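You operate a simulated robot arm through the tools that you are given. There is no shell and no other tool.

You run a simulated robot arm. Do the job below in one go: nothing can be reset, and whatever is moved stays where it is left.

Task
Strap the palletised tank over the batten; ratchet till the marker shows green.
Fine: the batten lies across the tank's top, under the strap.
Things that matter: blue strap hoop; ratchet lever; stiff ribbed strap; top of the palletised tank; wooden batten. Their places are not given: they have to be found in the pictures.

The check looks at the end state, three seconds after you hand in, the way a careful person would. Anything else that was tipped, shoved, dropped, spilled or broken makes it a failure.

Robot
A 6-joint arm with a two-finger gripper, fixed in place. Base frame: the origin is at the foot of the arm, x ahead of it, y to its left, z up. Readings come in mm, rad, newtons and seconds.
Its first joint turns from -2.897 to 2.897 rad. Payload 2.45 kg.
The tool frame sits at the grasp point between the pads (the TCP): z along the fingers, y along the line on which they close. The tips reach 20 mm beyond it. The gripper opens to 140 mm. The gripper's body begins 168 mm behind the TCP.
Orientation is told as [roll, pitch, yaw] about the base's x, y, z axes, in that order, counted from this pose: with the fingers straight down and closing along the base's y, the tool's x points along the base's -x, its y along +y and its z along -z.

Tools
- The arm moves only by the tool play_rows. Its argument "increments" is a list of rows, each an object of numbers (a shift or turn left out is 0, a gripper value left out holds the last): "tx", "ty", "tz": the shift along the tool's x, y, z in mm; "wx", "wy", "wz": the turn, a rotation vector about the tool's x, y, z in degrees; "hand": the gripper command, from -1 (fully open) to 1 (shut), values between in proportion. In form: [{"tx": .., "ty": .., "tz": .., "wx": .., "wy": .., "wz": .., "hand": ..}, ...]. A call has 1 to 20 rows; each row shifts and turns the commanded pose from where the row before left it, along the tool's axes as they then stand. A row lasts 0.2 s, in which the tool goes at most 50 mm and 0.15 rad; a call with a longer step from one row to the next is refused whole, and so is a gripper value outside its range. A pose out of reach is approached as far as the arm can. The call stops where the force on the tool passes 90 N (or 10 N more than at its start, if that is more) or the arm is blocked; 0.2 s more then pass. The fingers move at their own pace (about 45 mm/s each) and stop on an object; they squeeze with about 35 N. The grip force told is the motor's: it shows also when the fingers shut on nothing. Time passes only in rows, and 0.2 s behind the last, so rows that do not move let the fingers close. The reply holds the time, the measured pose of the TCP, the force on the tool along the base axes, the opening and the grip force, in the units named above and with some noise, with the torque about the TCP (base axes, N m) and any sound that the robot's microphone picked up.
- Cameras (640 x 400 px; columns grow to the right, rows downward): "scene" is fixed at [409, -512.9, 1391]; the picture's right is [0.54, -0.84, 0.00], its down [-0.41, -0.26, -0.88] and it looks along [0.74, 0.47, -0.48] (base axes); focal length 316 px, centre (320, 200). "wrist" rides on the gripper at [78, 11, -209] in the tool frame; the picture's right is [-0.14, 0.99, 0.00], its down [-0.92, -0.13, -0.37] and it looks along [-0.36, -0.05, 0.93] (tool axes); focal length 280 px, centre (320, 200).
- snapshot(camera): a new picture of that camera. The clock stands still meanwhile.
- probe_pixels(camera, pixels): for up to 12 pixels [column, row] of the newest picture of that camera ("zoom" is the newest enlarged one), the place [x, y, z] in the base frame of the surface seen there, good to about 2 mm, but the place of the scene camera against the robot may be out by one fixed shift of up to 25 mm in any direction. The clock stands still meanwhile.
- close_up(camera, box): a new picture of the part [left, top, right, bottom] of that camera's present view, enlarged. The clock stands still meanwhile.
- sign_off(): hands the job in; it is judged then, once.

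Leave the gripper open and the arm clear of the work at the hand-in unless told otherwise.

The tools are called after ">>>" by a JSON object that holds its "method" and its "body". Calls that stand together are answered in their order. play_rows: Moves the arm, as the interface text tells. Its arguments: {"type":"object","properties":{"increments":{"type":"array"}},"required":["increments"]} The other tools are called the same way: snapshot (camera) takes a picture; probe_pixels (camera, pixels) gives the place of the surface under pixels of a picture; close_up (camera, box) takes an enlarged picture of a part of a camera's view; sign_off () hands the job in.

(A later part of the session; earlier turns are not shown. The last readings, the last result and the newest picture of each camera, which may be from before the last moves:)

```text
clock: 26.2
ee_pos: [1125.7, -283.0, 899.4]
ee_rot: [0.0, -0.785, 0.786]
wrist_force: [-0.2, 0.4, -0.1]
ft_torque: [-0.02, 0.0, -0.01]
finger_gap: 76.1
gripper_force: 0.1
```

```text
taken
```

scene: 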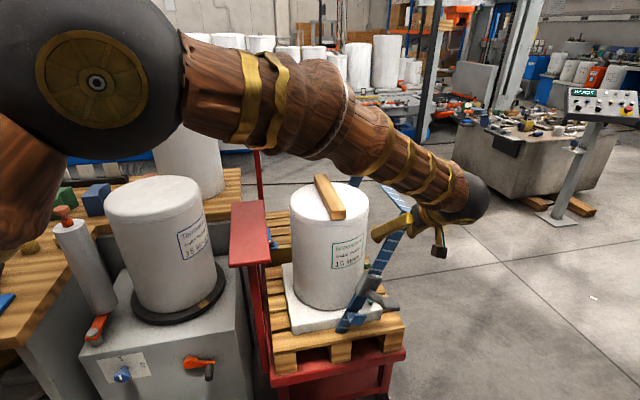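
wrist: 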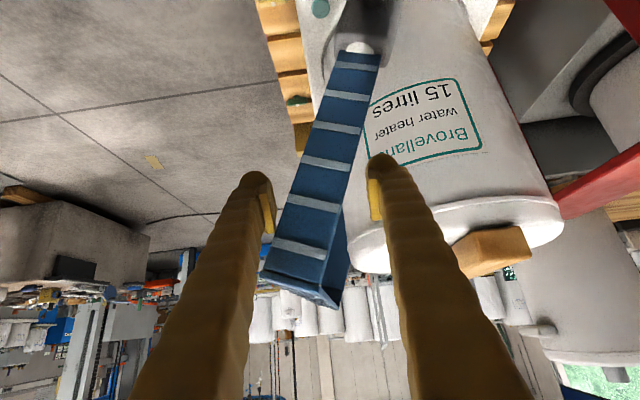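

The hoop follows with hardly any force, now at about 22°. I continue along the arc to about 9°.

>>> {"method": "play_rows", "body": {"increments": [{"ty": 19.9, "tx": -5.0, "tz": -5.0}, {"ty": 20.4, "tx": -4.2, "tz": -4.2}, {"ty": 20.6, "tx": -3.5, "tz": -3.5}, {"ty": 20.8, "tx": -2.7, "tz": -2.7}, {}]}}

>>> {"method": "snapshot", "body": {"camera": "scene"}}

>>> {"method": "snapshot", "body": {"camera": "wrist"}}

```text
clock: 27.4
ee_pos: [1067.3, -227.5, 920.7]
ee_rot: [0.0, -0.786, 0.786]
wrist_force: [0.3, -0.6, -0.7]
ft_torque: [0.04, 0.06, -0.01]
finger_gap: 76.5
gripper_force: 0.1
```

```text
taken
```

scene: 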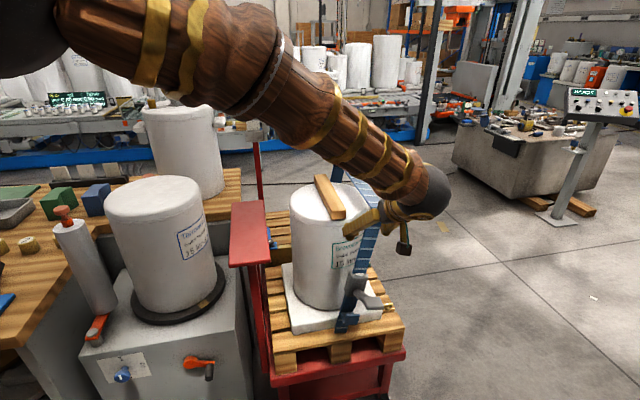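

```text
taken
```

wrist: 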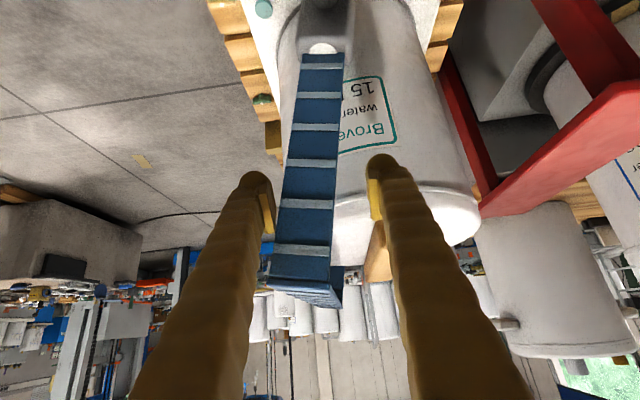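

The hoop is now around 12°, following well. I finish the arc to u=0 and then close the fingers gently on the leg's edges (about 39 mm), which centres the hoop upright.

>>> {"method": "play_rows", "body": {"increments": [{"ty": 20, "tx": -1.8, "tz": -1.8}, {"ty": 18, "tx": -1.2, "tz": -1.2}, {"ty": 15, "tx": -0.6, "tz": -0.6}, {"ty": 10, "tx": -0.3, "tz": -0.3}, {"ty": 5.5}, {}, {"hand": 0.3}, {}, {}, {}]}}

>>> {"method": "snapshot", "body": {"camera": "scene"}}

>>> {"method": "snapshot", "body": {"camera": "wrist"}}

```text
clock: 29.6
ee_pos: [1019.3, -179.9, 926.4]
ee_rot: [-0.001, -0.785, 0.786]
wrist_force: [1.0, -0.3, 0.9]
ft_torque: [-0.04, 0.02, 0.0]
finger_gap: 49.1
gripper_force: 0.5
```

```text
taken
```

scene: 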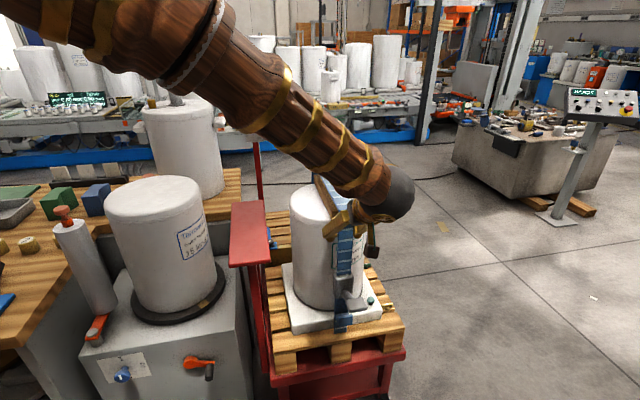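

```text
taken
```

wrist: 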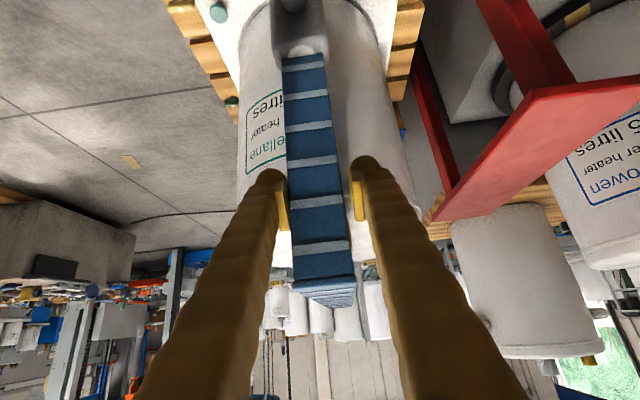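

The hoop is nearly upright; a small gap is left at the right finger. I'll probe the leg's edges to check verticality: lower (288,70), (322,68); upper (297,262), (350,258).

>>> {"method": "probe_pixels", "body": {"camera": "wrist", "pixels": [[286, 70], [323, 68], [288, 110], [332, 108], [292, 215], [345, 212], [296, 265], [350, 262], [305, 52], [320, 292], [345, 290], [292, 50]]}}

>>> {"method": "close_up", "body": {"camera": "wrist", "box": [220, 0, 400, 110]}}

>>> {"method": "close_up", "body": {"camera": "scene", "box": [290, 160, 420, 350]}}

```text
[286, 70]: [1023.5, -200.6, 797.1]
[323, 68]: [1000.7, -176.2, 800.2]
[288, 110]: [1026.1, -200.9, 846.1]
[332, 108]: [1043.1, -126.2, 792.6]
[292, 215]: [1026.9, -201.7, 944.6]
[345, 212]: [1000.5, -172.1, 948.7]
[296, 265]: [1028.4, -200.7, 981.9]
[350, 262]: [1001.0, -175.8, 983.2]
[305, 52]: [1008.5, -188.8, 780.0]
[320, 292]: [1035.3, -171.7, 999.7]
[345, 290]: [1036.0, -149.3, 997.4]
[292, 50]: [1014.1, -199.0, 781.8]
```

```text
3.56 times, centred on (310, 55) of wrist
```

zoom: 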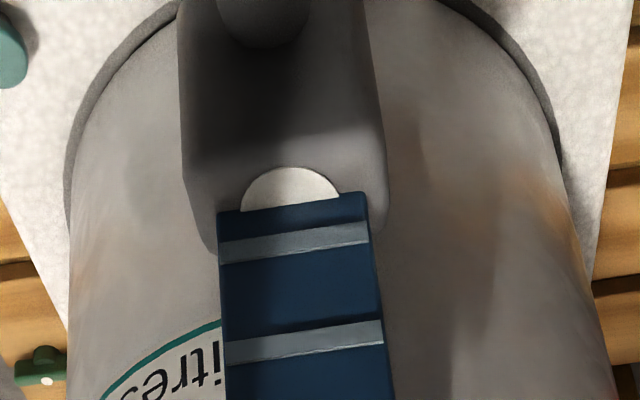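

```text
2.11 times, centred on (355, 255) of scene
```

zoom: 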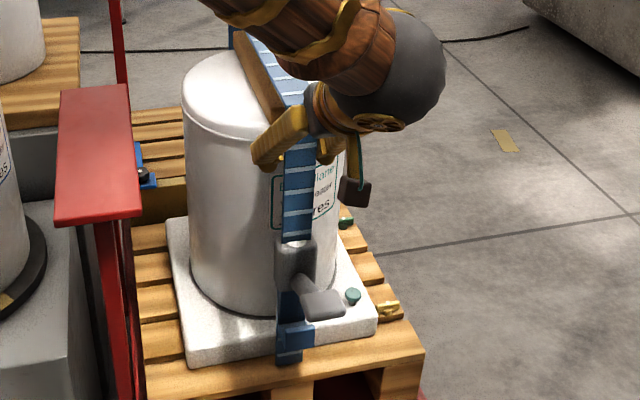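

The leg is within about 0.5° of upright (leg centre u≈2 at every height), bar underside about 992 over the batten's 960. I close to 41 mm to centre it, then open to 70 mm and see whether it stays up by itself (the fingers still catch it either way).

>>> {"method": "play_rows", "body": {"increments": [{"hand": 0.41}, {}, {}, {"hand": 0.0}, {}, {}, {}, {}, {}]}}

>>> {"method": "snapshot", "body": {"camera": "wrist"}}

```text
clock: 31.6
ee_pos: [1019.9, -180.7, 927.0]
ee_rot: [0.0, -0.785, 0.787]
wrist_force: [-0.5, 0.7, -0.2]
ft_torque: [-0.02, 0.01, 0.02]
finger_gap: 69.9
gripper_force: 0.1
```

```text
taken
```

wrist: 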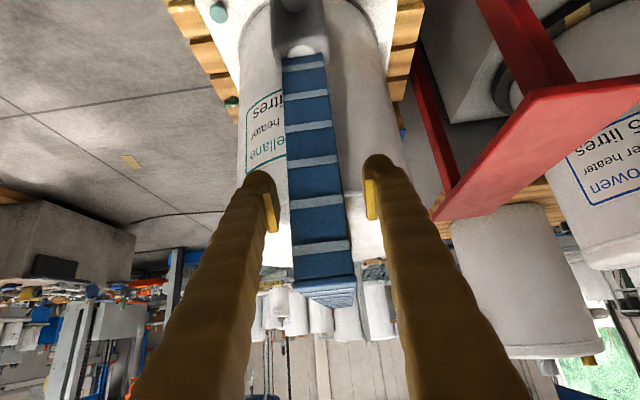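

The hoop stays upright unaided between the open fingers. I open a bit more and retreat straight back along the fingers by 115 mm, then look at the lever.

>>> {"method": "play_rows", "body": {"increments": [{"hand": -0.3}, {}, {"tz": -20}, {"tz": -25}, {"tz": -35}, {"tz": -35}, {}]}}

>>> {"method": "snapshot", "body": {"camera": "wrist"}}

>>> {"method": "snapshot", "body": {"camera": "scene"}}

```text
clock: 33.2
ee_pos: [963.9, -236.1, 1008.2]
ee_rot: [0.0, -0.785, 0.785]
wrist_force: [0.2, 0.5, -0.1]
ft_torque: [0.06, 0.0, -0.03]
finger_gap: 91.1
gripper_force: 0.0
```

```text
taken
```

wrist: 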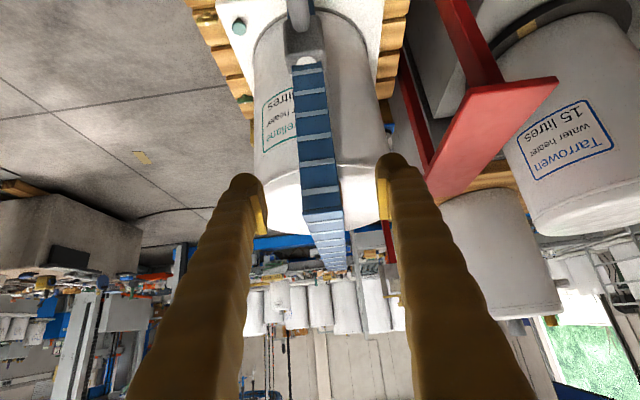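

```text
taken
```

scene: 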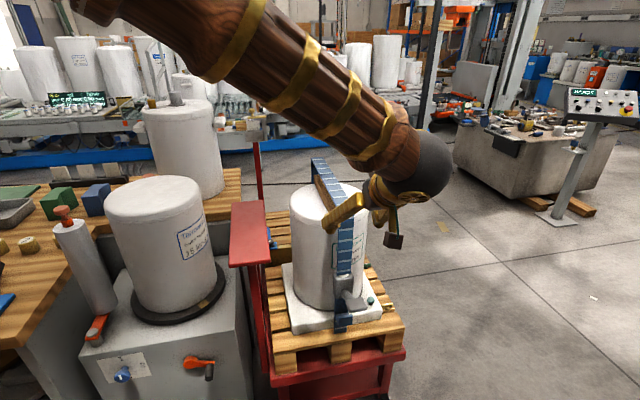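

The hoop stands free and upright over the batten. Now I turn the tool back to vertical while moving outward to above the lever's handle (expected near (938, -263, 788)), staying at z about 1000.

>>> {"method": "play_rows", "body": {"increments": [{"tx": 14, "tz": -14}, {"tx": 14, "tz": -14}, {"wy": 7.5}, {"wy": 7.5}, {"wy": 7.5}, {"wy": 7.5}, {"wy": 7.5}, {"wy": 7.5}, {}]}}

>>> {"method": "snapshot", "body": {"camera": "wrist"}}

>>> {"method": "snapshot", "body": {"camera": "scene"}}

```text
clock: 35.2
ee_pos: [934.6, -263.6, 1009.0]
ee_rot: [-0.001, 0.003, 0.785]
wrist_force: [0.8, -0.2, 0.6]
ft_torque: [0.0, -0.02, 0.01]
finger_gap: 90.9
gripper_force: 0.1
```

```text
taken
```

wrist: 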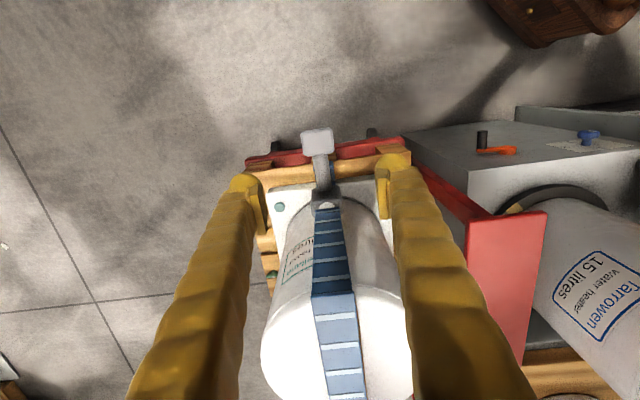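

```text
taken
```

scene: 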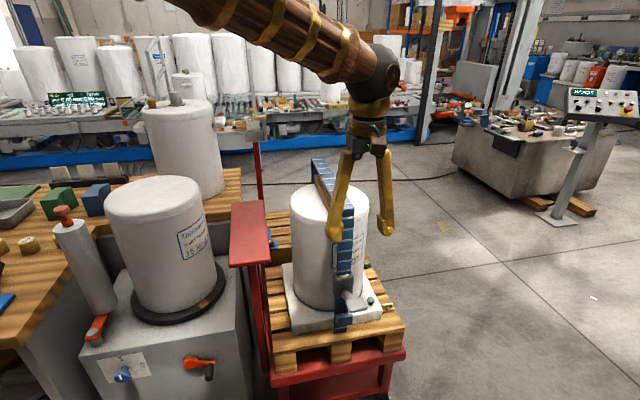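

I see the lever from above: paddle at (318,141), shaft (322,175), housing (326,203), with the white marker at (328,207). I'll take enlarged views and probe their positions.

>>> {"method": "close_up", "body": {"camera": "scene", "box": [315, 260, 385, 340]}}

>>> {"method": "probe_pixels", "body": {"camera": "wrist", "pixels": [[305, 134], [330, 130], [307, 150], [333, 151], [318, 142], [320, 165], [324, 180], [315, 200], [338, 200], [327, 207], [318, 157], [334, 250]]}}

>>> {"method": "close_up", "body": {"camera": "wrist", "box": [270, 110, 380, 230]}}

```text
5.00 times, centred on (350, 300) of scene
```

zoom: 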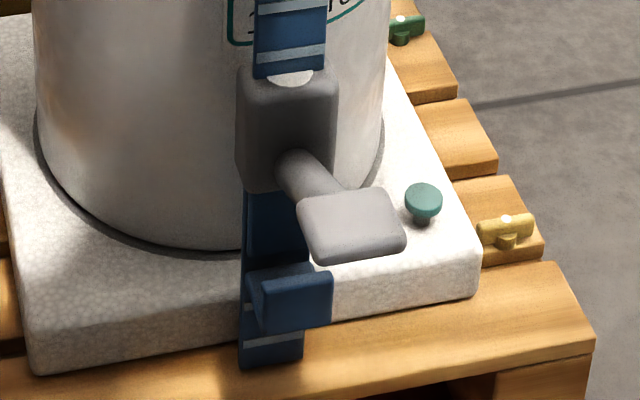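

```text
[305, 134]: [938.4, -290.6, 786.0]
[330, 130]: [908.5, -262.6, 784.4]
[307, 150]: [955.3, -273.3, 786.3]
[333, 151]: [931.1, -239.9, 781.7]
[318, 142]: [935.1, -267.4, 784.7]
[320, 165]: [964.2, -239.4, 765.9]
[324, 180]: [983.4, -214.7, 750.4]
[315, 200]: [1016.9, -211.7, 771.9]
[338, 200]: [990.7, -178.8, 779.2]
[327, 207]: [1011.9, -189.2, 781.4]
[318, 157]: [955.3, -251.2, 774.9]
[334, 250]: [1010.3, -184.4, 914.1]
```

```text
3.33 times, centred on (325, 170) of wrist
```

zoom: 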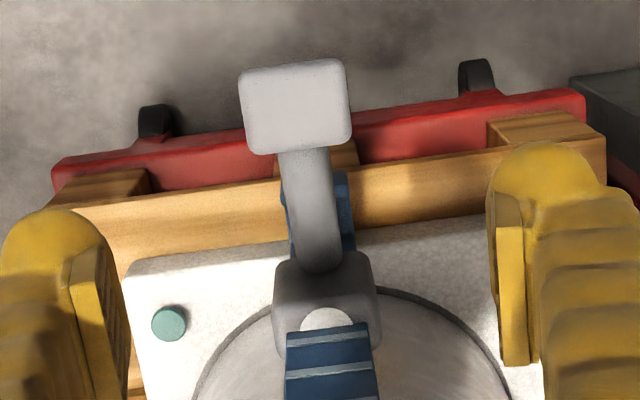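

Paddle: a flat plate about 46 mm wide (across u), centred at (934, -267), top z 785; shaft slopes down to the housing at about 28°. I'll lower the open fingers astride the paddle (TCP z 780) and grip its sides, so I can pump both ways.

>>> {"method": "play_rows", "body": {"increments": [{"tx": 2.5, "ty": -2.0}, {"tz": 40}, {"tz": 40}, {"tz": 40}, {"tz": 40}, {"tz": 40}, {"tz": 20}, {"tz": 9}, {}, {}]}}

>>> {"method": "snapshot", "body": {"camera": "wrist"}}

>>> {"method": "snapshot", "body": {"camera": "scene"}}

```text
clock: 37.4
ee_pos: [933.6, -268.2, 778.7]
ee_rot: [0.001, 0.0, 0.786]
wrist_force: [0.4, -0.4, -0.2]
ft_torque: [-0.02, -0.03, -0.01]
finger_gap: 91.1
gripper_force: 0.0
```

```text
taken
```

wrist: 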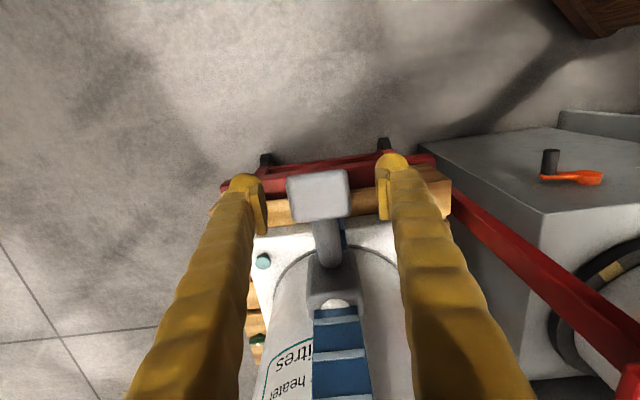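

```text
taken
```

scene: 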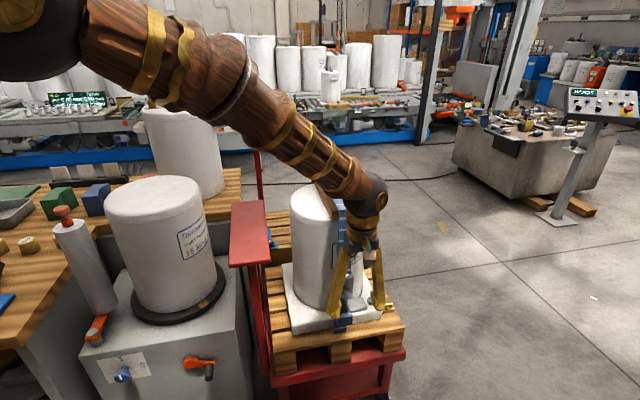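

The paddle is centred between the fingers. I close on it.

>>> {"method": "play_rows", "body": {"increments": [{"hand": 1}, {}, {}, {}, {}]}}

>>> {"method": "snapshot", "body": {"camera": "wrist"}}

```text
clock: 38.6
ee_pos: [934.9, -267.1, 780.1]
ee_rot: [-0.003, 0.0, 0.784]
wrist_force: [17.5, -14.2, -6.1]
ft_torque: [-0.11, -0.06, 0.04]
finger_gap: 48.6
gripper_force: 45.2
```

```text
taken
```

wrist: 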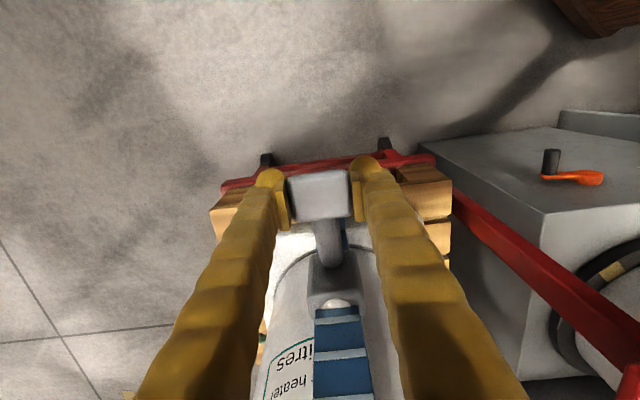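

Gripped at 48.6 mm, with a side force of 22 N towards +u: the paddle's centre is a little off mine. I shift 1.5 mm that way to relieve it.

>>> {"method": "play_rows", "body": {"increments": [{"ty": -1.0}, {"ty": -0.5}, {}]}}

```text
clock: 39.4
ee_pos: [933.4, -268.2, 778.3]
ee_rot: [0.0, -0.001, 0.785]
wrist_force: [1.3, -16.6, -1.2]
ft_torque: [0.09, -0.1, -0.02]
finger_gap: 48.9
gripper_force: 45.0
```

Still a modest force but the grip is sound. Now the first part of the downstroke: turning with the lever about its pivot (taken near h=-190, z=722), 4° a row for 3 rows; watch force and sound.

>>> {"method": "play_rows", "body": {"increments": [{"tx": 3.97, "tz": 7.46, "wy": -4}, {"tx": 3.97, "tz": 7.46, "wy": -4}, {"tx": 3.97, "tz": 7.46, "wy": -4}, {}]}}

>>> {"method": "snapshot", "body": {"camera": "wrist"}}

>>> {"method": "snapshot", "body": {"camera": "scene"}}

```text
clock: 40.4
ee_pos: [927.2, -273.4, 755.8]
ee_rot: [-0.001, -0.212, 0.785]
wrist_force: [6.3, 3.1, 8.9]
ft_torque: [0.71, -0.48, -0.23]
finger_gap: 48.2
gripper_force: 44.6
```

```text
taken
```

wrist: 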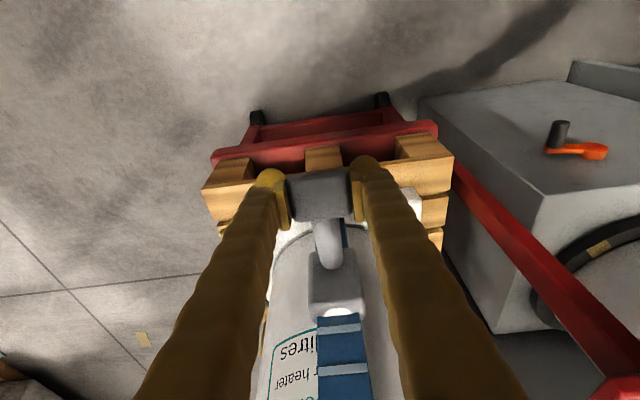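

```text
taken
```

scene: 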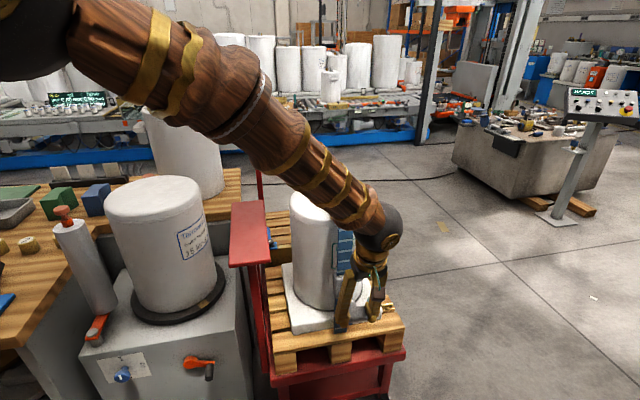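

The lever follows with only about 10 N. I carry on down, 4 rows of 4°.

>>> {"method": "play_rows", "body": {"increments": [{"tx": 3.97, "tz": 7.46, "wy": -4}, {"tx": 3.97, "tz": 7.46, "wy": -4}, {"tx": 3.97, "tz": 7.46, "wy": -4}, {"tx": 3.97, "tz": 7.46, "wy": -4}, {}]}}

>>> {"method": "snapshot", "body": {"camera": "wrist"}}

```text
clock: 41.6
ee_pos: [922.7, -279.2, 720.5]
ee_rot: [0.003, -0.488, 0.785]
wrist_force: [8.5, 15.1, 4.6]
ft_torque: [0.29, 0.17, 0.04]
finger_gap: 48.1
gripper_force: 44.7
```

```text
taken
```

wrist: 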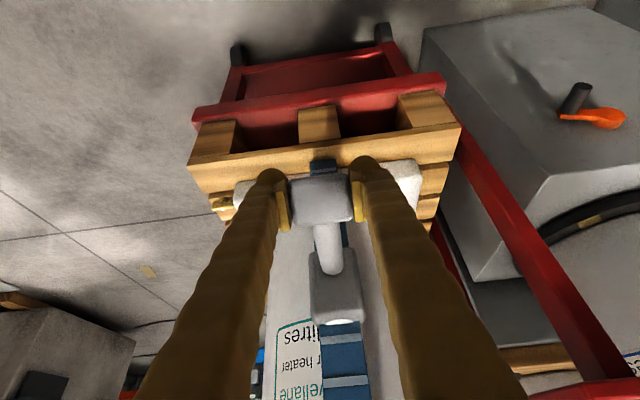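

The lever is about level now; a 17 N inward pull shows my arc is ~2 mm too wide. I correct 2 mm inward and continue down 20° more.

>>> {"method": "play_rows", "body": {"increments": [{"tx": 2.2, "tz": 8.4, "wy": -4}, {"tx": 3.97, "tz": 7.46, "wy": -4}, {"tx": 3.97, "tz": 7.46, "wy": -4}, {"tx": 3.97, "tz": 7.46, "wy": -4}, {"tx": 3.97, "tz": 7.46, "wy": -4}, {}]}}

>>> {"method": "snapshot", "body": {"camera": "wrist"}}

>>> {"method": "snapshot", "body": {"camera": "scene"}}

```text
clock: 43.0
ee_pos: [928.3, -274.4, 680.2]
ee_rot: [0.001, -0.839, 0.785]
wrist_force: [2.9, 3.1, 26.0]
ft_torque: [-0.86, 0.91, 0.01]
finger_gap: 50.2
gripper_force: 45.3
```

```text
taken
```

wrist: 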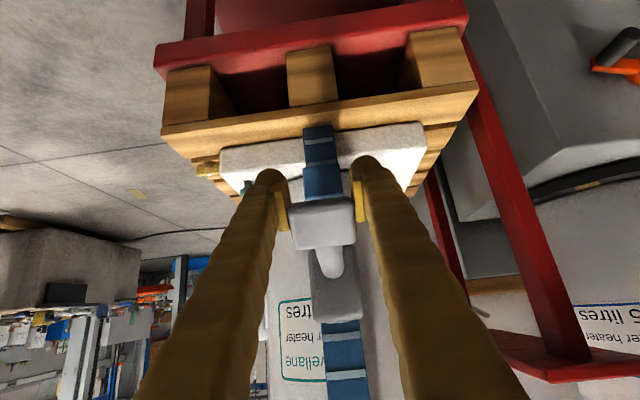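

```text
taken
```

scene: 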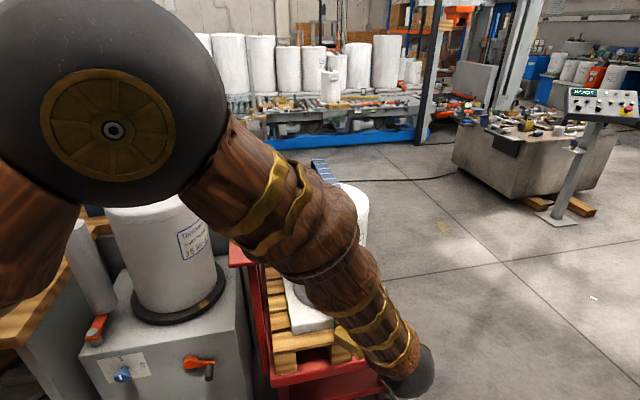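

The upward force rose to 26 N and the paddle slipped in the grip: lever seems at its lower stop. No click was reported. I'll check the bar's height (scene 322,172) and the marker.

>>> {"method": "probe_pixels", "body": {"camera": "scene", "pixels": [[318, 165], [326, 178], [335, 188]]}}

>>> {"method": "close_up", "body": {"camera": "wrist", "box": [240, 150, 420, 400]}}

>>> {"method": "probe_pixels", "body": {"camera": "wrist", "pixels": [[323, 205], [323, 230], [325, 245], [330, 265], [318, 300], [355, 300], [335, 325], [320, 175], [320, 135]]}}

```text
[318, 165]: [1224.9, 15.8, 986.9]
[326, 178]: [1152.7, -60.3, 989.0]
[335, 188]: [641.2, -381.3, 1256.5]
```

```text
1.60 times, centred on (330, 275) of wrist
```

zoom: 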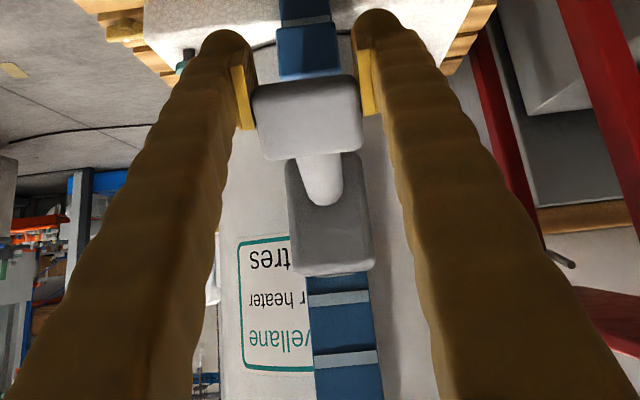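

```text
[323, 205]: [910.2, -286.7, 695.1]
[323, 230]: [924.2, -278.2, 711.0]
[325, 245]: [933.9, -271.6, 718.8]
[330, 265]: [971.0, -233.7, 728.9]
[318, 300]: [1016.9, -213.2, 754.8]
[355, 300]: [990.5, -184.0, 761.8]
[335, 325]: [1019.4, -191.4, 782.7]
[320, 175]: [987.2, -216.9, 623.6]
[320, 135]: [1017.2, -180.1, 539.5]
```

The bar's top is still about z 996; lever now at roughly -15°, so its travel so far was about 44°. I raise it again along the same arc and listen for a click.

>>> {"method": "play_rows", "body": {"increments": [{"tx": -3.97, "tz": -7.46, "wy": 4}, {"tx": -3.97, "tz": -7.46, "wy": 4}, {"tx": -3.97, "tz": -7.46, "wy": 4}, {"tx": -3.97, "tz": -7.46, "wy": 4}, {"tx": -3.97, "tz": -7.46, "wy": 4}, {"tx": -3.97, "tz": -7.46, "wy": 4}, {}]}}

>>> {"method": "snapshot", "body": {"camera": "wrist"}}

```text
clock: 44.6
ee_pos: [921.3, -279.1, 729.4]
ee_rot: [0.001, -0.418, 0.787]
wrist_force: [2.8, -8.6, 0.5]
ft_torque: [-0.18, 0.25, 0.3]
finger_gap: 50.3
gripper_force: 45.6
```

```text
taken
```

wrist: 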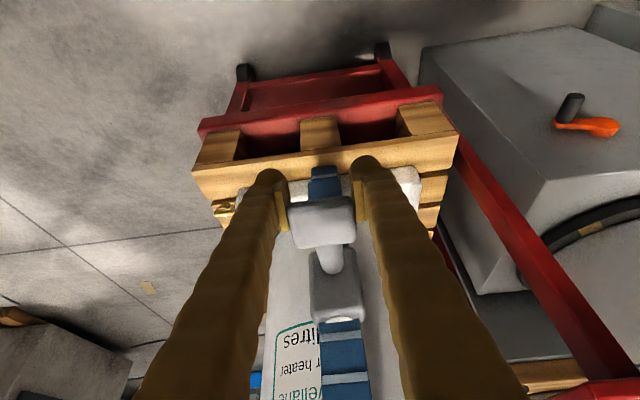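

The lever comes up freely. I go on up to its start angle and 8° beyond, gently.

>>> {"method": "play_rows", "body": {"increments": [{"tx": -3.97, "tz": -7.46, "wy": 4}, {"tx": -3.97, "tz": -7.46, "wy": 4}, {"tx": -3.97, "tz": -7.46, "wy": 4}, {"tx": -3.97, "tz": -7.46, "wy": 4}, {"tx": -3.97, "tz": -7.46, "wy": 4}, {"tx": -3.97, "tz": -7.46, "wy": 4}, {}]}}

>>> {"method": "snapshot", "body": {"camera": "wrist"}}

```text
clock: 46.2
ee_pos: [930.7, -270.9, 776.8]
ee_rot: [0.002, 0.002, 0.786]
wrist_force: [-13.6, -10.2, -38.0]
ft_torque: [-0.14, 0.12, 0.09]
finger_gap: 48.1
gripper_force: 44.7
```

```text
taken
```

wrist: 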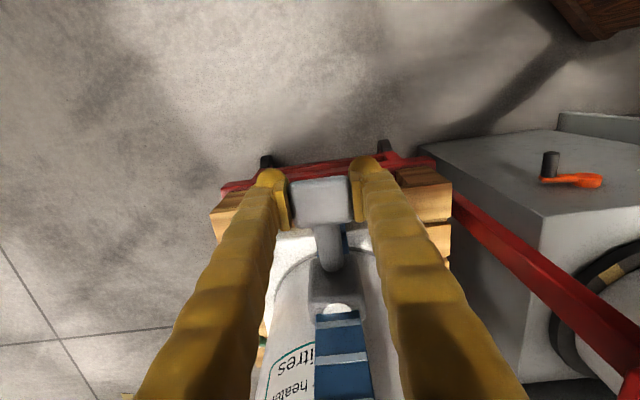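

-38 N: the lever is at its upper stop, which is its start angle. I'll check the bar's height and the marker after this first full cycle.

>>> {"method": "close_up", "body": {"camera": "wrist", "box": [270, 220, 390, 400]}}

>>> {"method": "snapshot", "body": {"camera": "scene"}}

>>> {"method": "probe_pixels", "body": {"camera": "wrist", "pixels": [[337, 320], [335, 362], [334, 306], [318, 185], [330, 240], [318, 210]]}}

```text
2.22 times, centred on (330, 310) of wrist
```

zoom: 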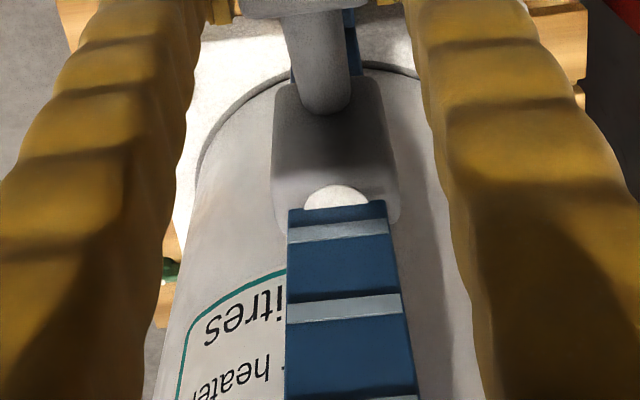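

```text
taken
```

scene: 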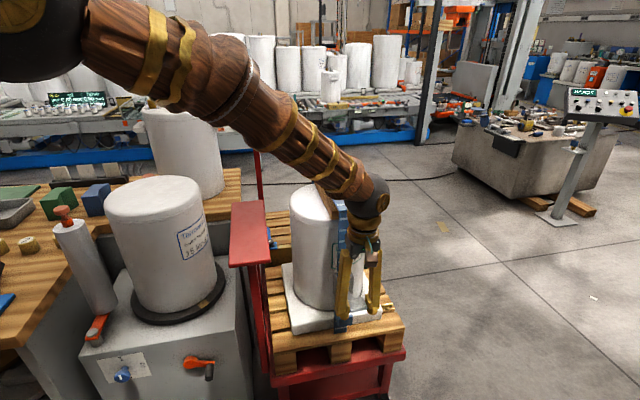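

```text
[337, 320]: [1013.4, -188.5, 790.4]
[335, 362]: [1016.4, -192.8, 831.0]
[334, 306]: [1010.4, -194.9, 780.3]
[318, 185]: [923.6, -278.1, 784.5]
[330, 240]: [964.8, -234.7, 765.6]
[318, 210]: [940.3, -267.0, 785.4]
```

The first full cycle moved nothing: the ribs sit where they were (z 790 and 831), marker still white, no click. The grip slipped near the bottom at 26 N, so the working push needs more force. I'll let go, rise, close the fingers and push the paddle down from above with the closed tips, turning along with it.

>>> {"method": "play_rows", "body": {"increments": [{"hand": -0.3}, {}, {}, {}, {"tz": -25}, {"tz": -35}, {"hand": 1}, {}, {}, {}, {}, {}, {}]}}

>>> {"method": "snapshot", "body": {"camera": "wrist"}}

```text
clock: 49.0
ee_pos: [930.9, -272.1, 838.7]
ee_rot: [-0.001, 0.0, 0.786]
wrist_force: [0.0, 0.6, -0.3]
ft_torque: [0.02, -0.02, 0.0]
finger_gap: 0.0
gripper_force: 29.5
```

```text
taken
```

wrist: 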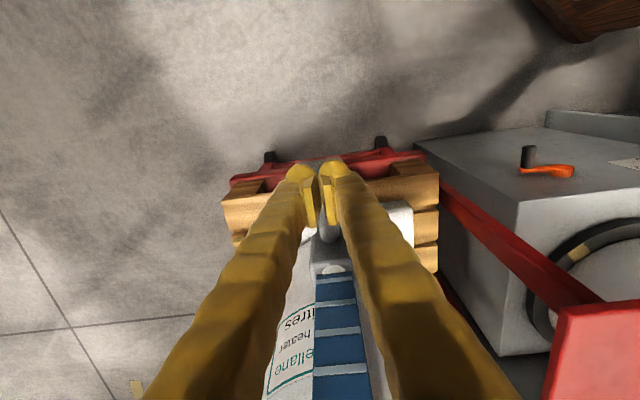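

Fingers are shut. The paddle is hidden behind them; I'll check in the scene view whether the lever stayed up.

>>> {"method": "close_up", "body": {"camera": "scene", "box": [310, 230, 410, 340]}}

>>> {"method": "close_up", "body": {"camera": "wrist", "box": [260, 140, 400, 300]}}

```text
3.64 times, centred on (360, 285) of scene
```

zoom: 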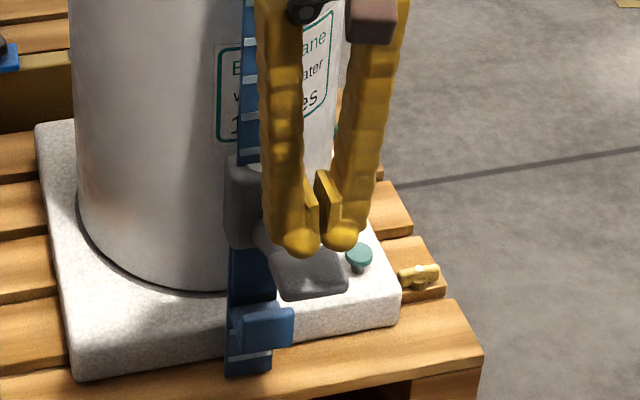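

```text
2.50 times, centred on (330, 220) of wrist
```

zoom: 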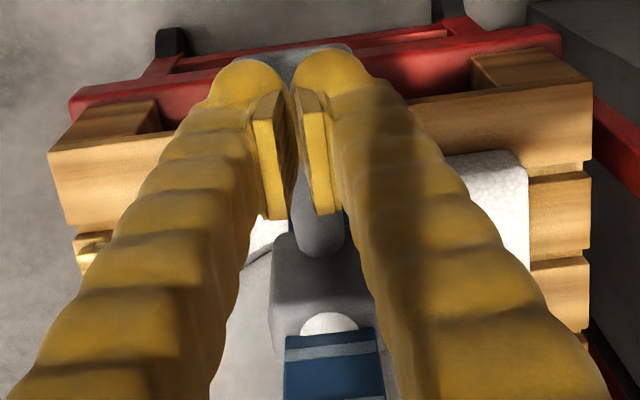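

The lever stayed up under the tips. I move 4 mm inward to its centre and lower until the tips touch the paddle (about z 805).

>>> {"method": "play_rows", "body": {"increments": [{"tx": -4, "ty": 1}, {"tz": 15}, {"tz": 13}, {"tz": 3}, {"tz": 2}, {}]}}

```text
clock: 50.4
ee_pos: [932.4, -267.4, 805.6]
ee_rot: [0.002, 0.0, 0.785]
wrist_force: [-0.8, 0.1, 0.4]
ft_torque: [0.02, -0.01, 0.01]
finger_gap: 0.0
gripper_force: 30.2
```

No contact yet at 805.6. I now follow the arc about the pivot, 4° a row, 7 rows, pushing the paddle ahead of the tips.

>>> {"method": "play_rows", "body": {"increments": [{"tx": 5.9, "tz": 7.66, "wy": -4}, {"tx": 5.9, "tz": 7.66, "wy": -4}, {"tx": 5.9, "tz": 7.66, "wy": -4}, {"tx": 5.9, "tz": 7.66, "wy": -4}, {"tx": 5.9, "tz": 7.66, "wy": -4}, {"tx": 5.9, "tz": 7.66, "wy": -4}, {"tx": 5.9, "tz": 7.66, "wy": -4}, {}]}}

>>> {"method": "close_up", "body": {"camera": "scene", "box": [310, 230, 430, 350]}}

>>> {"method": "snapshot", "body": {"camera": "wrist"}}

```text
clock: 52.2
ee_pos: [912.7, -287.9, 745.5]
ee_rot: [0.003, -0.49, 0.785]
wrist_force: [-3.5, -2.5, 3.9]
ft_torque: [0.04, 0.0, 0.06]
finger_gap: 6.2
gripper_force: 29.5
```

```text
3.33 times, centred on (370, 290) of scene
```

zoom: 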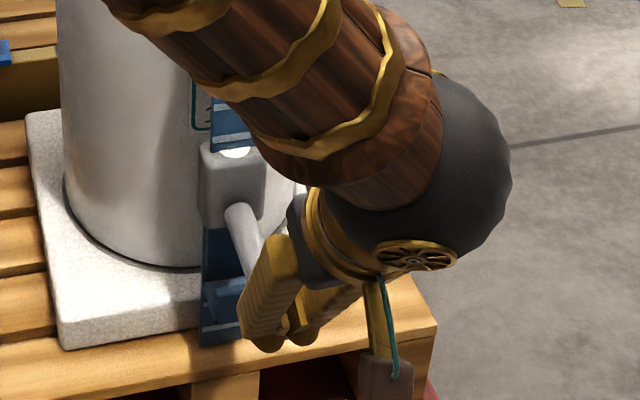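

```text
taken
```

wrist: 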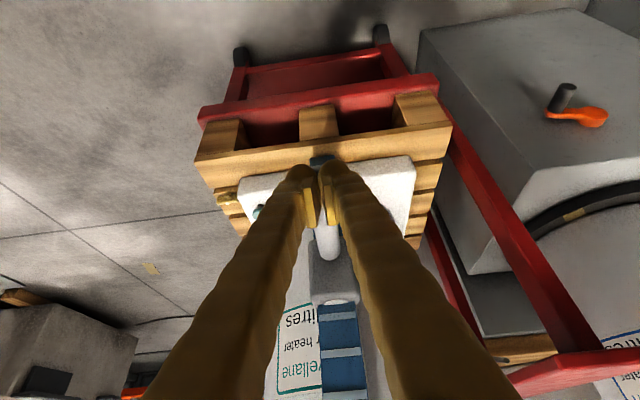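

The lever is about level and moves easily. I continue the push, 4 rows more, and watch the force.

>>> {"method": "play_rows", "body": {"increments": [{"tx": 5.9, "tz": 7.66, "wy": -4}, {"tx": 5.9, "tz": 7.66, "wy": -4}, {"tx": 5.9, "tz": 7.66, "wy": -4}, {"tx": 5.9, "tz": 7.66, "wy": -4}, {}]}}

>>> {"method": "snapshot", "body": {"camera": "wrist"}}

>>> {"method": "close_up", "body": {"camera": "scene", "box": [310, 230, 430, 350]}}

```text
clock: 53.1
ee_pos: [912.9, -296.0, 720.7]
ee_rot: [-0.01, -0.739, 0.787]
wrist_force: [-17.0, -21.2, 26.4]
ft_torque: [-0.34, 0.31, 0.44]
finger_gap: 5.8
gripper_force: 29.3
stopped in row 4: the force on the tool passed its limit at 107 N (the readings are from after the stop); the commanded pose is now the measured one
```

```text
taken
```

wrist: 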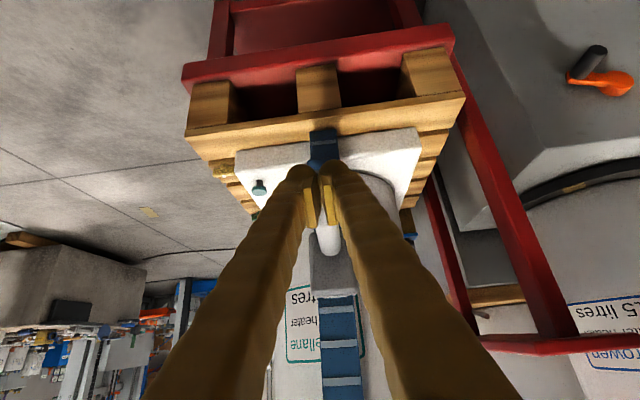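

```text
3.33 times, centred on (370, 290) of scene
```

zoom: 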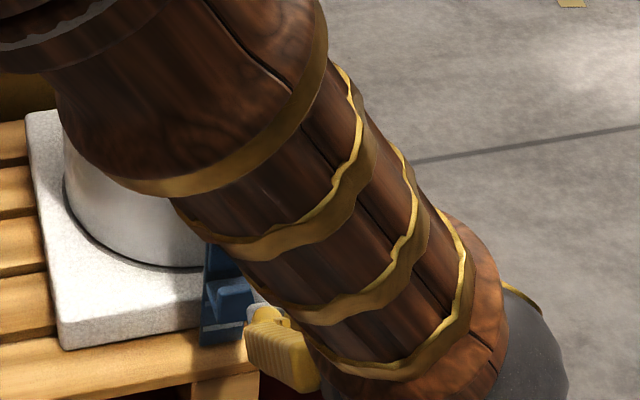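

107 N: the lever sits at a hard lower stop, about -14°, still no click. I'll see whether the strap has moved: probe the ribs just above the housing (337,308), (340,343), (343,381).

>>> {"method": "close_up", "body": {"camera": "wrist", "box": [270, 220, 410, 400]}}

>>> {"method": "probe_pixels", "body": {"camera": "wrist", "pixels": [[337, 308], [340, 343], [343, 381], [338, 299], [330, 247], [325, 225], [320, 138], [323, 160]]}}

>>> {"method": "snapshot", "body": {"camera": "scene"}}

```text
2.22 times, centred on (340, 310) of wrist
```

zoom: 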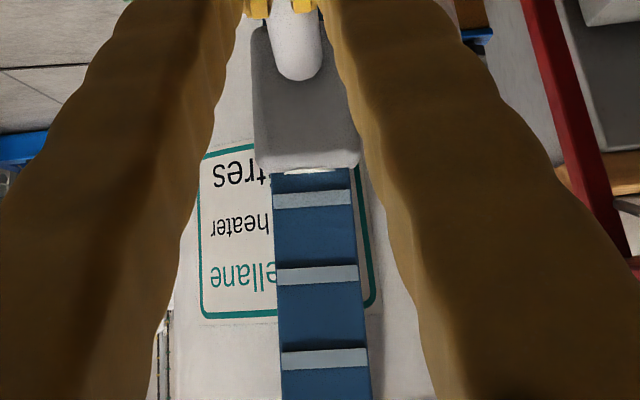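

```text
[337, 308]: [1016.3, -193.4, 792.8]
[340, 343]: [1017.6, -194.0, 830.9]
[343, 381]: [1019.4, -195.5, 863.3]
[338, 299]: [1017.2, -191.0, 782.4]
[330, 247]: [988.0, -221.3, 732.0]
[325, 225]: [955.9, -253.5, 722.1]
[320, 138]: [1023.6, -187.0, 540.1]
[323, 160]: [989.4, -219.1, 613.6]
```

```text
taken
```

scene: 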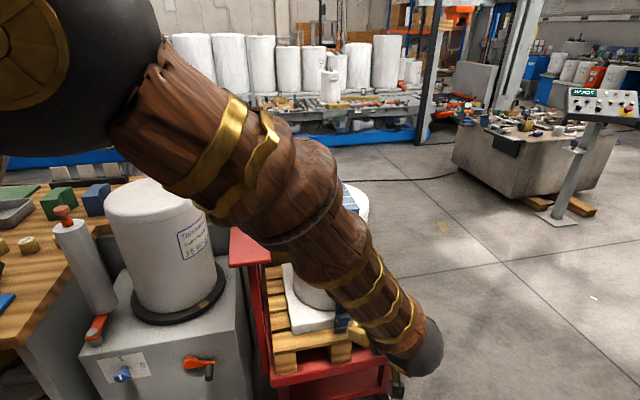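

The strap hasn't moved (ribs still at z 793, 831), and the hoop now leans about 2° outwards from the push; I'll right that later. First I grip the paddle again here at the bottom and raise it fully, listening for a click.

>>> {"method": "play_rows", "body": {"increments": [{"tz": -3, "hand": -0.3}, {}, {}, {}, {}, {"tz": 12}, {"tz": 14}, {}]}}

>>> {"method": "snapshot", "body": {"camera": "wrist"}}

```text
clock: 55.0
ee_pos: [924.4, -281.7, 701.2]
ee_rot: [-0.005, -0.738, 0.788]
wrist_force: [0.0, -0.2, -0.1]
ft_torque: [0.01, 0.0, 0.02]
finger_gap: 90.7
gripper_force: 0.0
```

```text
taken
```

wrist: 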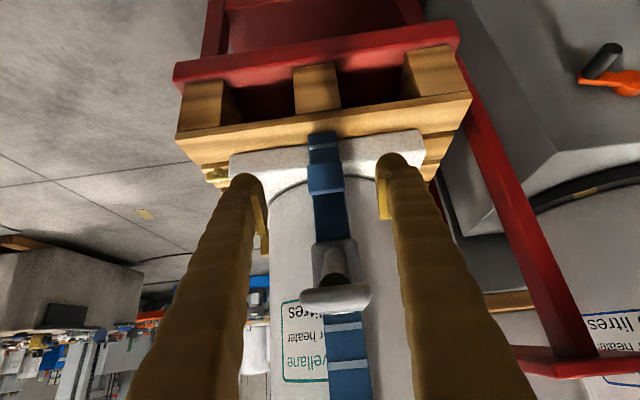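

The lever sprang back up by itself when released (paddle now at 335,297), so each push down is one stroke. The lower strap with the blue tab (325,180) is well visible now; I'll look closely.

>>> {"method": "close_up", "body": {"camera": "wrist", "box": [270, 120, 400, 340]}}

>>> {"method": "probe_pixels", "body": {"camera": "wrist", "pixels": [[322, 138], [325, 165], [325, 183], [328, 210], [333, 235], [335, 255], [335, 297], [343, 320], [347, 365], [345, 340]]}}

>>> {"method": "close_up", "body": {"camera": "wrist", "box": [290, 125, 370, 215]}}

```text
1.82 times, centred on (335, 230) of wrist
```

zoom: 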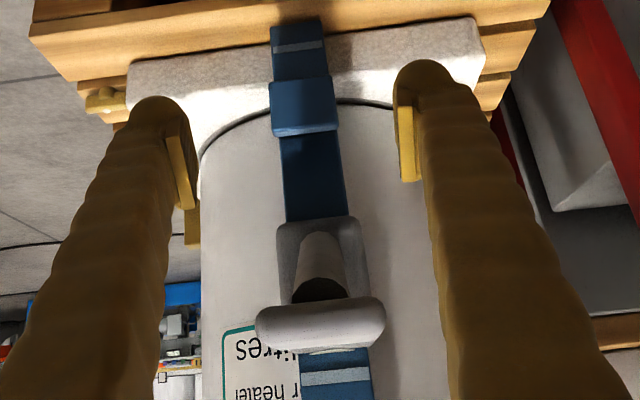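

```text
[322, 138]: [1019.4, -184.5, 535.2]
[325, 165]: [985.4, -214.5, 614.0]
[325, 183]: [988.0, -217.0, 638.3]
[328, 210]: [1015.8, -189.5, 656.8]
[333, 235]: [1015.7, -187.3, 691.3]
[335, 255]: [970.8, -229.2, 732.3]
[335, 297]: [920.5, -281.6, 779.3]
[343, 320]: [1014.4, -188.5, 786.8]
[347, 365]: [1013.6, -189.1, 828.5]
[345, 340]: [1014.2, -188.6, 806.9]
```

```text
4.44 times, centred on (330, 170) of wrist
```

zoom: 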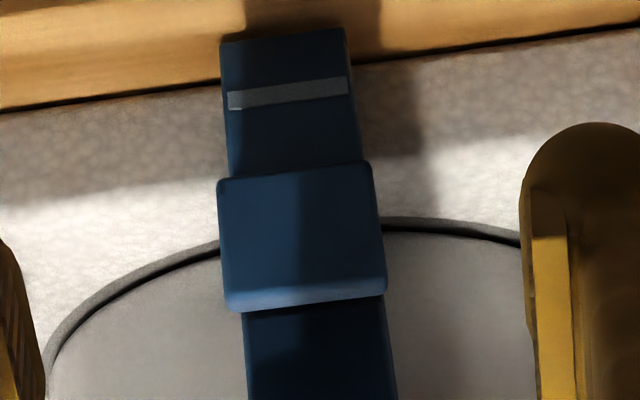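

The strap tail runs through the housing and ends in the blue tab, and the bar still stands about 32 mm above the batten, so there is slack; strokes do nothing on a slack strap. The stiff hoop should be snugged down first, which I can do by pressing the bar onto the batten from above. I retreat along the fingers (lever is clear by 65 mm), turn upright and rise.

>>> {"method": "play_rows", "body": {"increments": [{"tz": -40}, {"tz": -40}, {"tz": -40}, {"wy": 7.05}, {"wy": 7.05}, {"wy": 7.05}, {"wy": 7.05}, {"wy": 7.05}, {"wy": 7.05}, {"tz": -45, "hand": 1}, {"tz": -45}, {"tz": -45}, {"tz": -45}, {"tz": -45}, {"tz": -45}, {"tz": -40}, {}]}}

>>> {"method": "snapshot", "body": {"camera": "scene"}}

>>> {"method": "snapshot", "body": {"camera": "wrist"}}

```text
clock: 58.5
ee_pos: [865.4, -340.6, 1099.6]
ee_rot: [-0.004, 0.001, 0.783]
wrist_force: [-0.5, -0.5, 0.6]
ft_torque: [-0.01, 0.01, 0.01]
finger_gap: 0.2
gripper_force: 29.8
```

```text
taken
```

scene: 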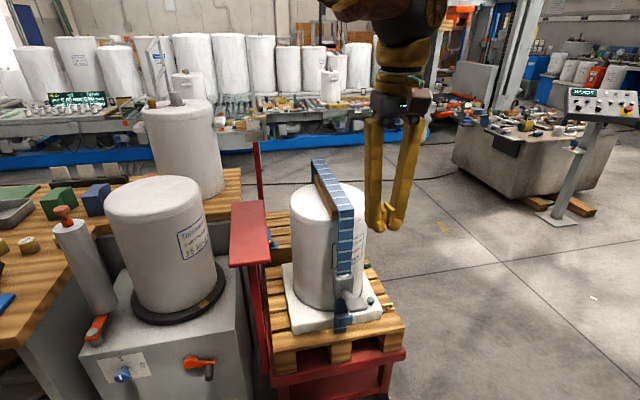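

```text
taken
```

wrist: 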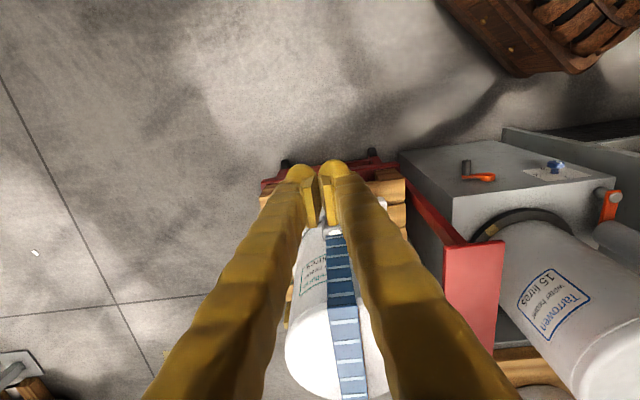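

The arm is clear, the hoop upright over the batten. I'll look closely at the bar, the batten and the side leg with the marker in the scene view, and measure the gap.

>>> {"method": "close_up", "body": {"camera": "scene", "box": [290, 150, 380, 250]}}

>>> {"method": "close_up", "body": {"camera": "scene", "box": [315, 250, 395, 340]}}

>>> {"method": "probe_pixels", "body": {"camera": "scene", "pixels": [[319, 162], [325, 172], [332, 185], [345, 205], [349, 211], [318, 183], [328, 203], [345, 220], [344, 250], [343, 265]]}}

```text
4.00 times, centred on (335, 200) of scene
```

zoom: 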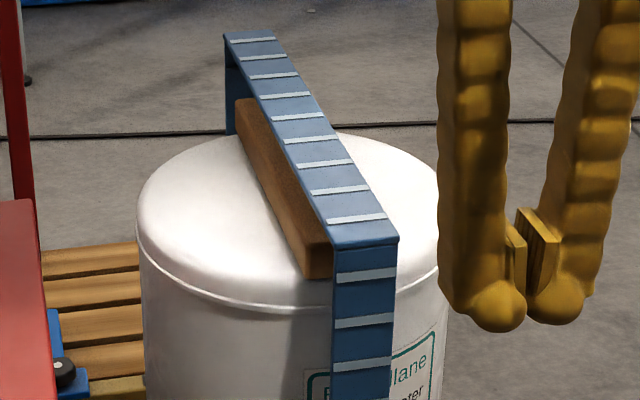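

```text
4.44 times, centred on (355, 295) of scene
```

zoom: 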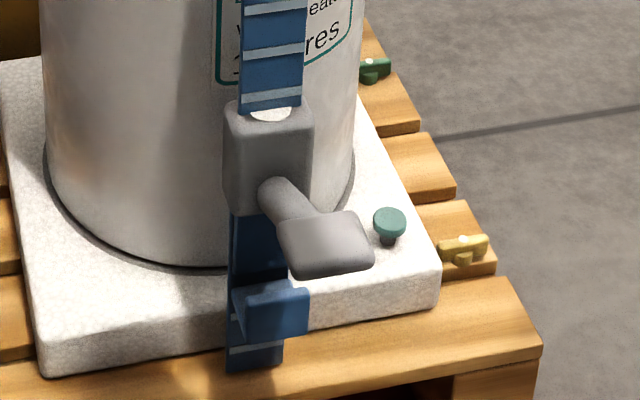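

```text
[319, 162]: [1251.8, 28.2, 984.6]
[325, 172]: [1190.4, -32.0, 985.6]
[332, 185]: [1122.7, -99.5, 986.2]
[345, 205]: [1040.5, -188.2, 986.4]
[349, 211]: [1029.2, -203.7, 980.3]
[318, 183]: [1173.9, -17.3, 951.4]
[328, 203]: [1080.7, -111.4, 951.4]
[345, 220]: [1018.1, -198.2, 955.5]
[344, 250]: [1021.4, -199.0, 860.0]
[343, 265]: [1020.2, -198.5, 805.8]
```

The bar top is 34 mm above the batten top now, about 994 in robot z, slightly lower than before (996 to 1000). To see if strokes do move it, I'll take the very same enlarged box as before the strokes and compare the rib near the housing.

>>> {"method": "close_up", "body": {"camera": "scene", "box": [315, 260, 385, 340]}}

>>> {"method": "close_up", "body": {"camera": "scene", "box": [290, 160, 420, 350]}}

```text
5.00 times, centred on (350, 300) of scene
```

zoom: 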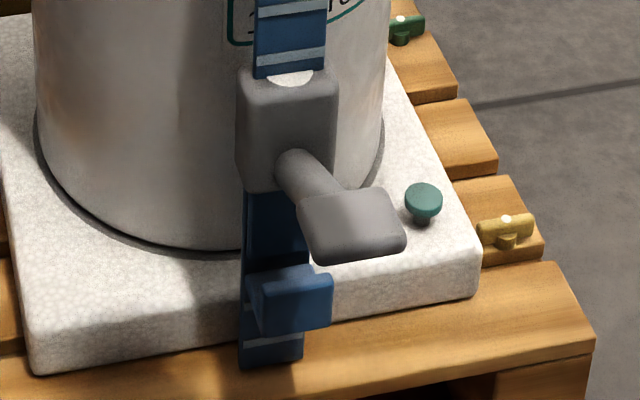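

```text
2.11 times, centred on (355, 255) of scene
```

zoom: 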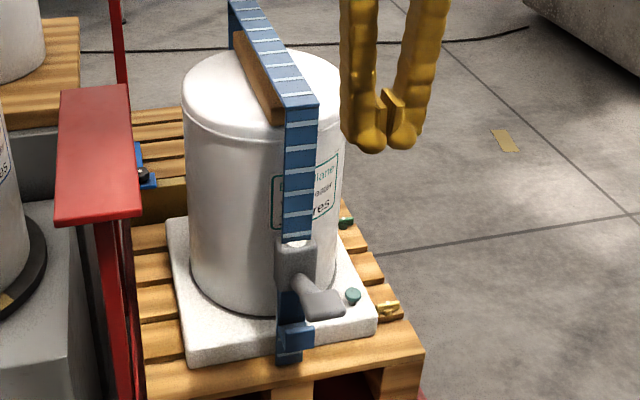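

Comparing, the rib and the tab sit about 4-5 zoom pixels (roughly 3 mm) lower than before, so the two strokes did advance the strap a little, some 1.5 mm each. So it needs many strokes. I'll pump with the closed tips on the paddle; first go back above it at (u 2.5, h -299), z 840.

>>> {"method": "play_rows", "body": {"increments": [{"tx": -48.9, "ty": 1.6, "hand": 1}, {"tx": -48.9, "ty": 1.6}, {"tz": 43.3}, {"tz": 43.3}, {"tz": 43.3}, {"tz": 43.3}, {"tz": 43.3}, {"tz": 43.3}, {}, {}]}}

```text
clock: 60.8
ee_pos: [933.9, -268.0, 843.3]
ee_rot: [-0.007, -0.001, 0.784]
wrist_force: [0.6, 0.6, -0.8]
ft_torque: [-0.06, -0.01, 0.01]
finger_gap: 0.0
gripper_force: 29.4
```

At (h -297, z 843), aligned with the paddle. I lower to just above it and make one stroke of 40° in five rows, then read the force.

>>> {"method": "play_rows", "body": {"increments": [{"tx": 2, "tz": 20}, {"tz": 17}, {"tx": 10.74, "tz": 16.28, "wy": -8}, {"tx": 10.74, "tz": 16.28, "wy": -8}, {"tx": 10.74, "tz": 16.28, "wy": -8}, {"tx": 10.74, "tz": 16.28, "wy": -8}, {"tx": 5.65, "tz": 7.95, "wy": -4}, {}]}}

>>> {"method": "snapshot", "body": {"camera": "wrist"}}

```text
clock: 62.5
ee_pos: [911.1, -291.5, 723.0]
ee_rot: [-0.007, -0.629, 0.785]
wrist_force: [-14.7, -13.9, 15.0]
ft_torque: [0.23, 0.05, -0.07]
finger_gap: 6.2
gripper_force: 29.7
```

```text
taken
```

wrist: 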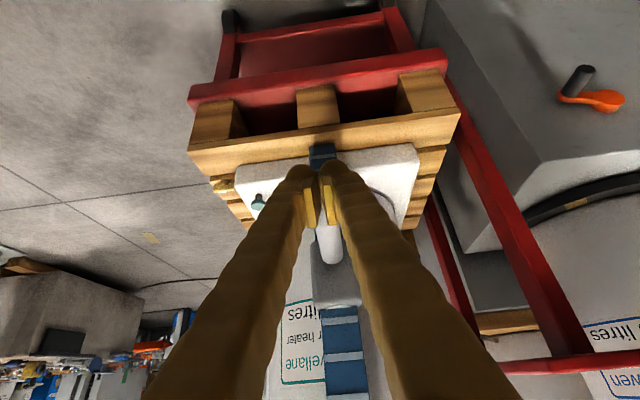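

36° so far, about 25 N on the tool. I press on in 1.5° steps to reach the lower stop.

>>> {"method": "play_rows", "body": {"increments": [{"tx": 2.18, "tz": 2.94, "wy": -1.5}, {"tx": 2.18, "tz": 2.94, "wy": -1.5}, {}]}}

>>> {"method": "close_up", "body": {"camera": "wrist", "box": [270, 220, 410, 400]}}

```text
clock: 63.2
ee_pos: [913.1, -293.9, 722.3]
ee_rot: [-0.014, -0.678, 0.791]
wrist_force: [-15.5, -12.3, 24.5]
ft_torque: [0.32, -0.15, 0.28]
finger_gap: 5.9
gripper_force: 29.5
stopped in row 3: the force on the tool passed its limit at 100 N (the readings are from after the stop); the commanded pose is now the measured one
```

```text
2.22 times, centred on (340, 310) of wrist
```

zoom: 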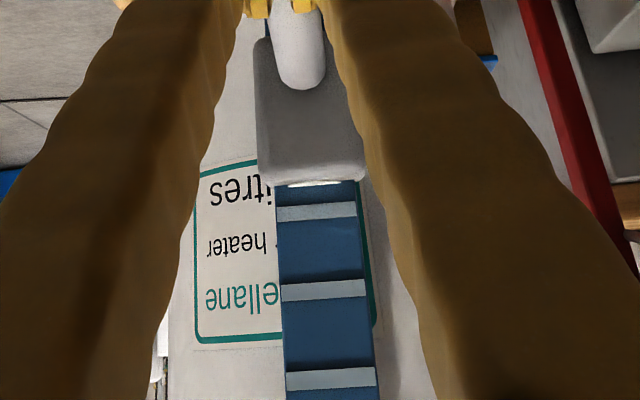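

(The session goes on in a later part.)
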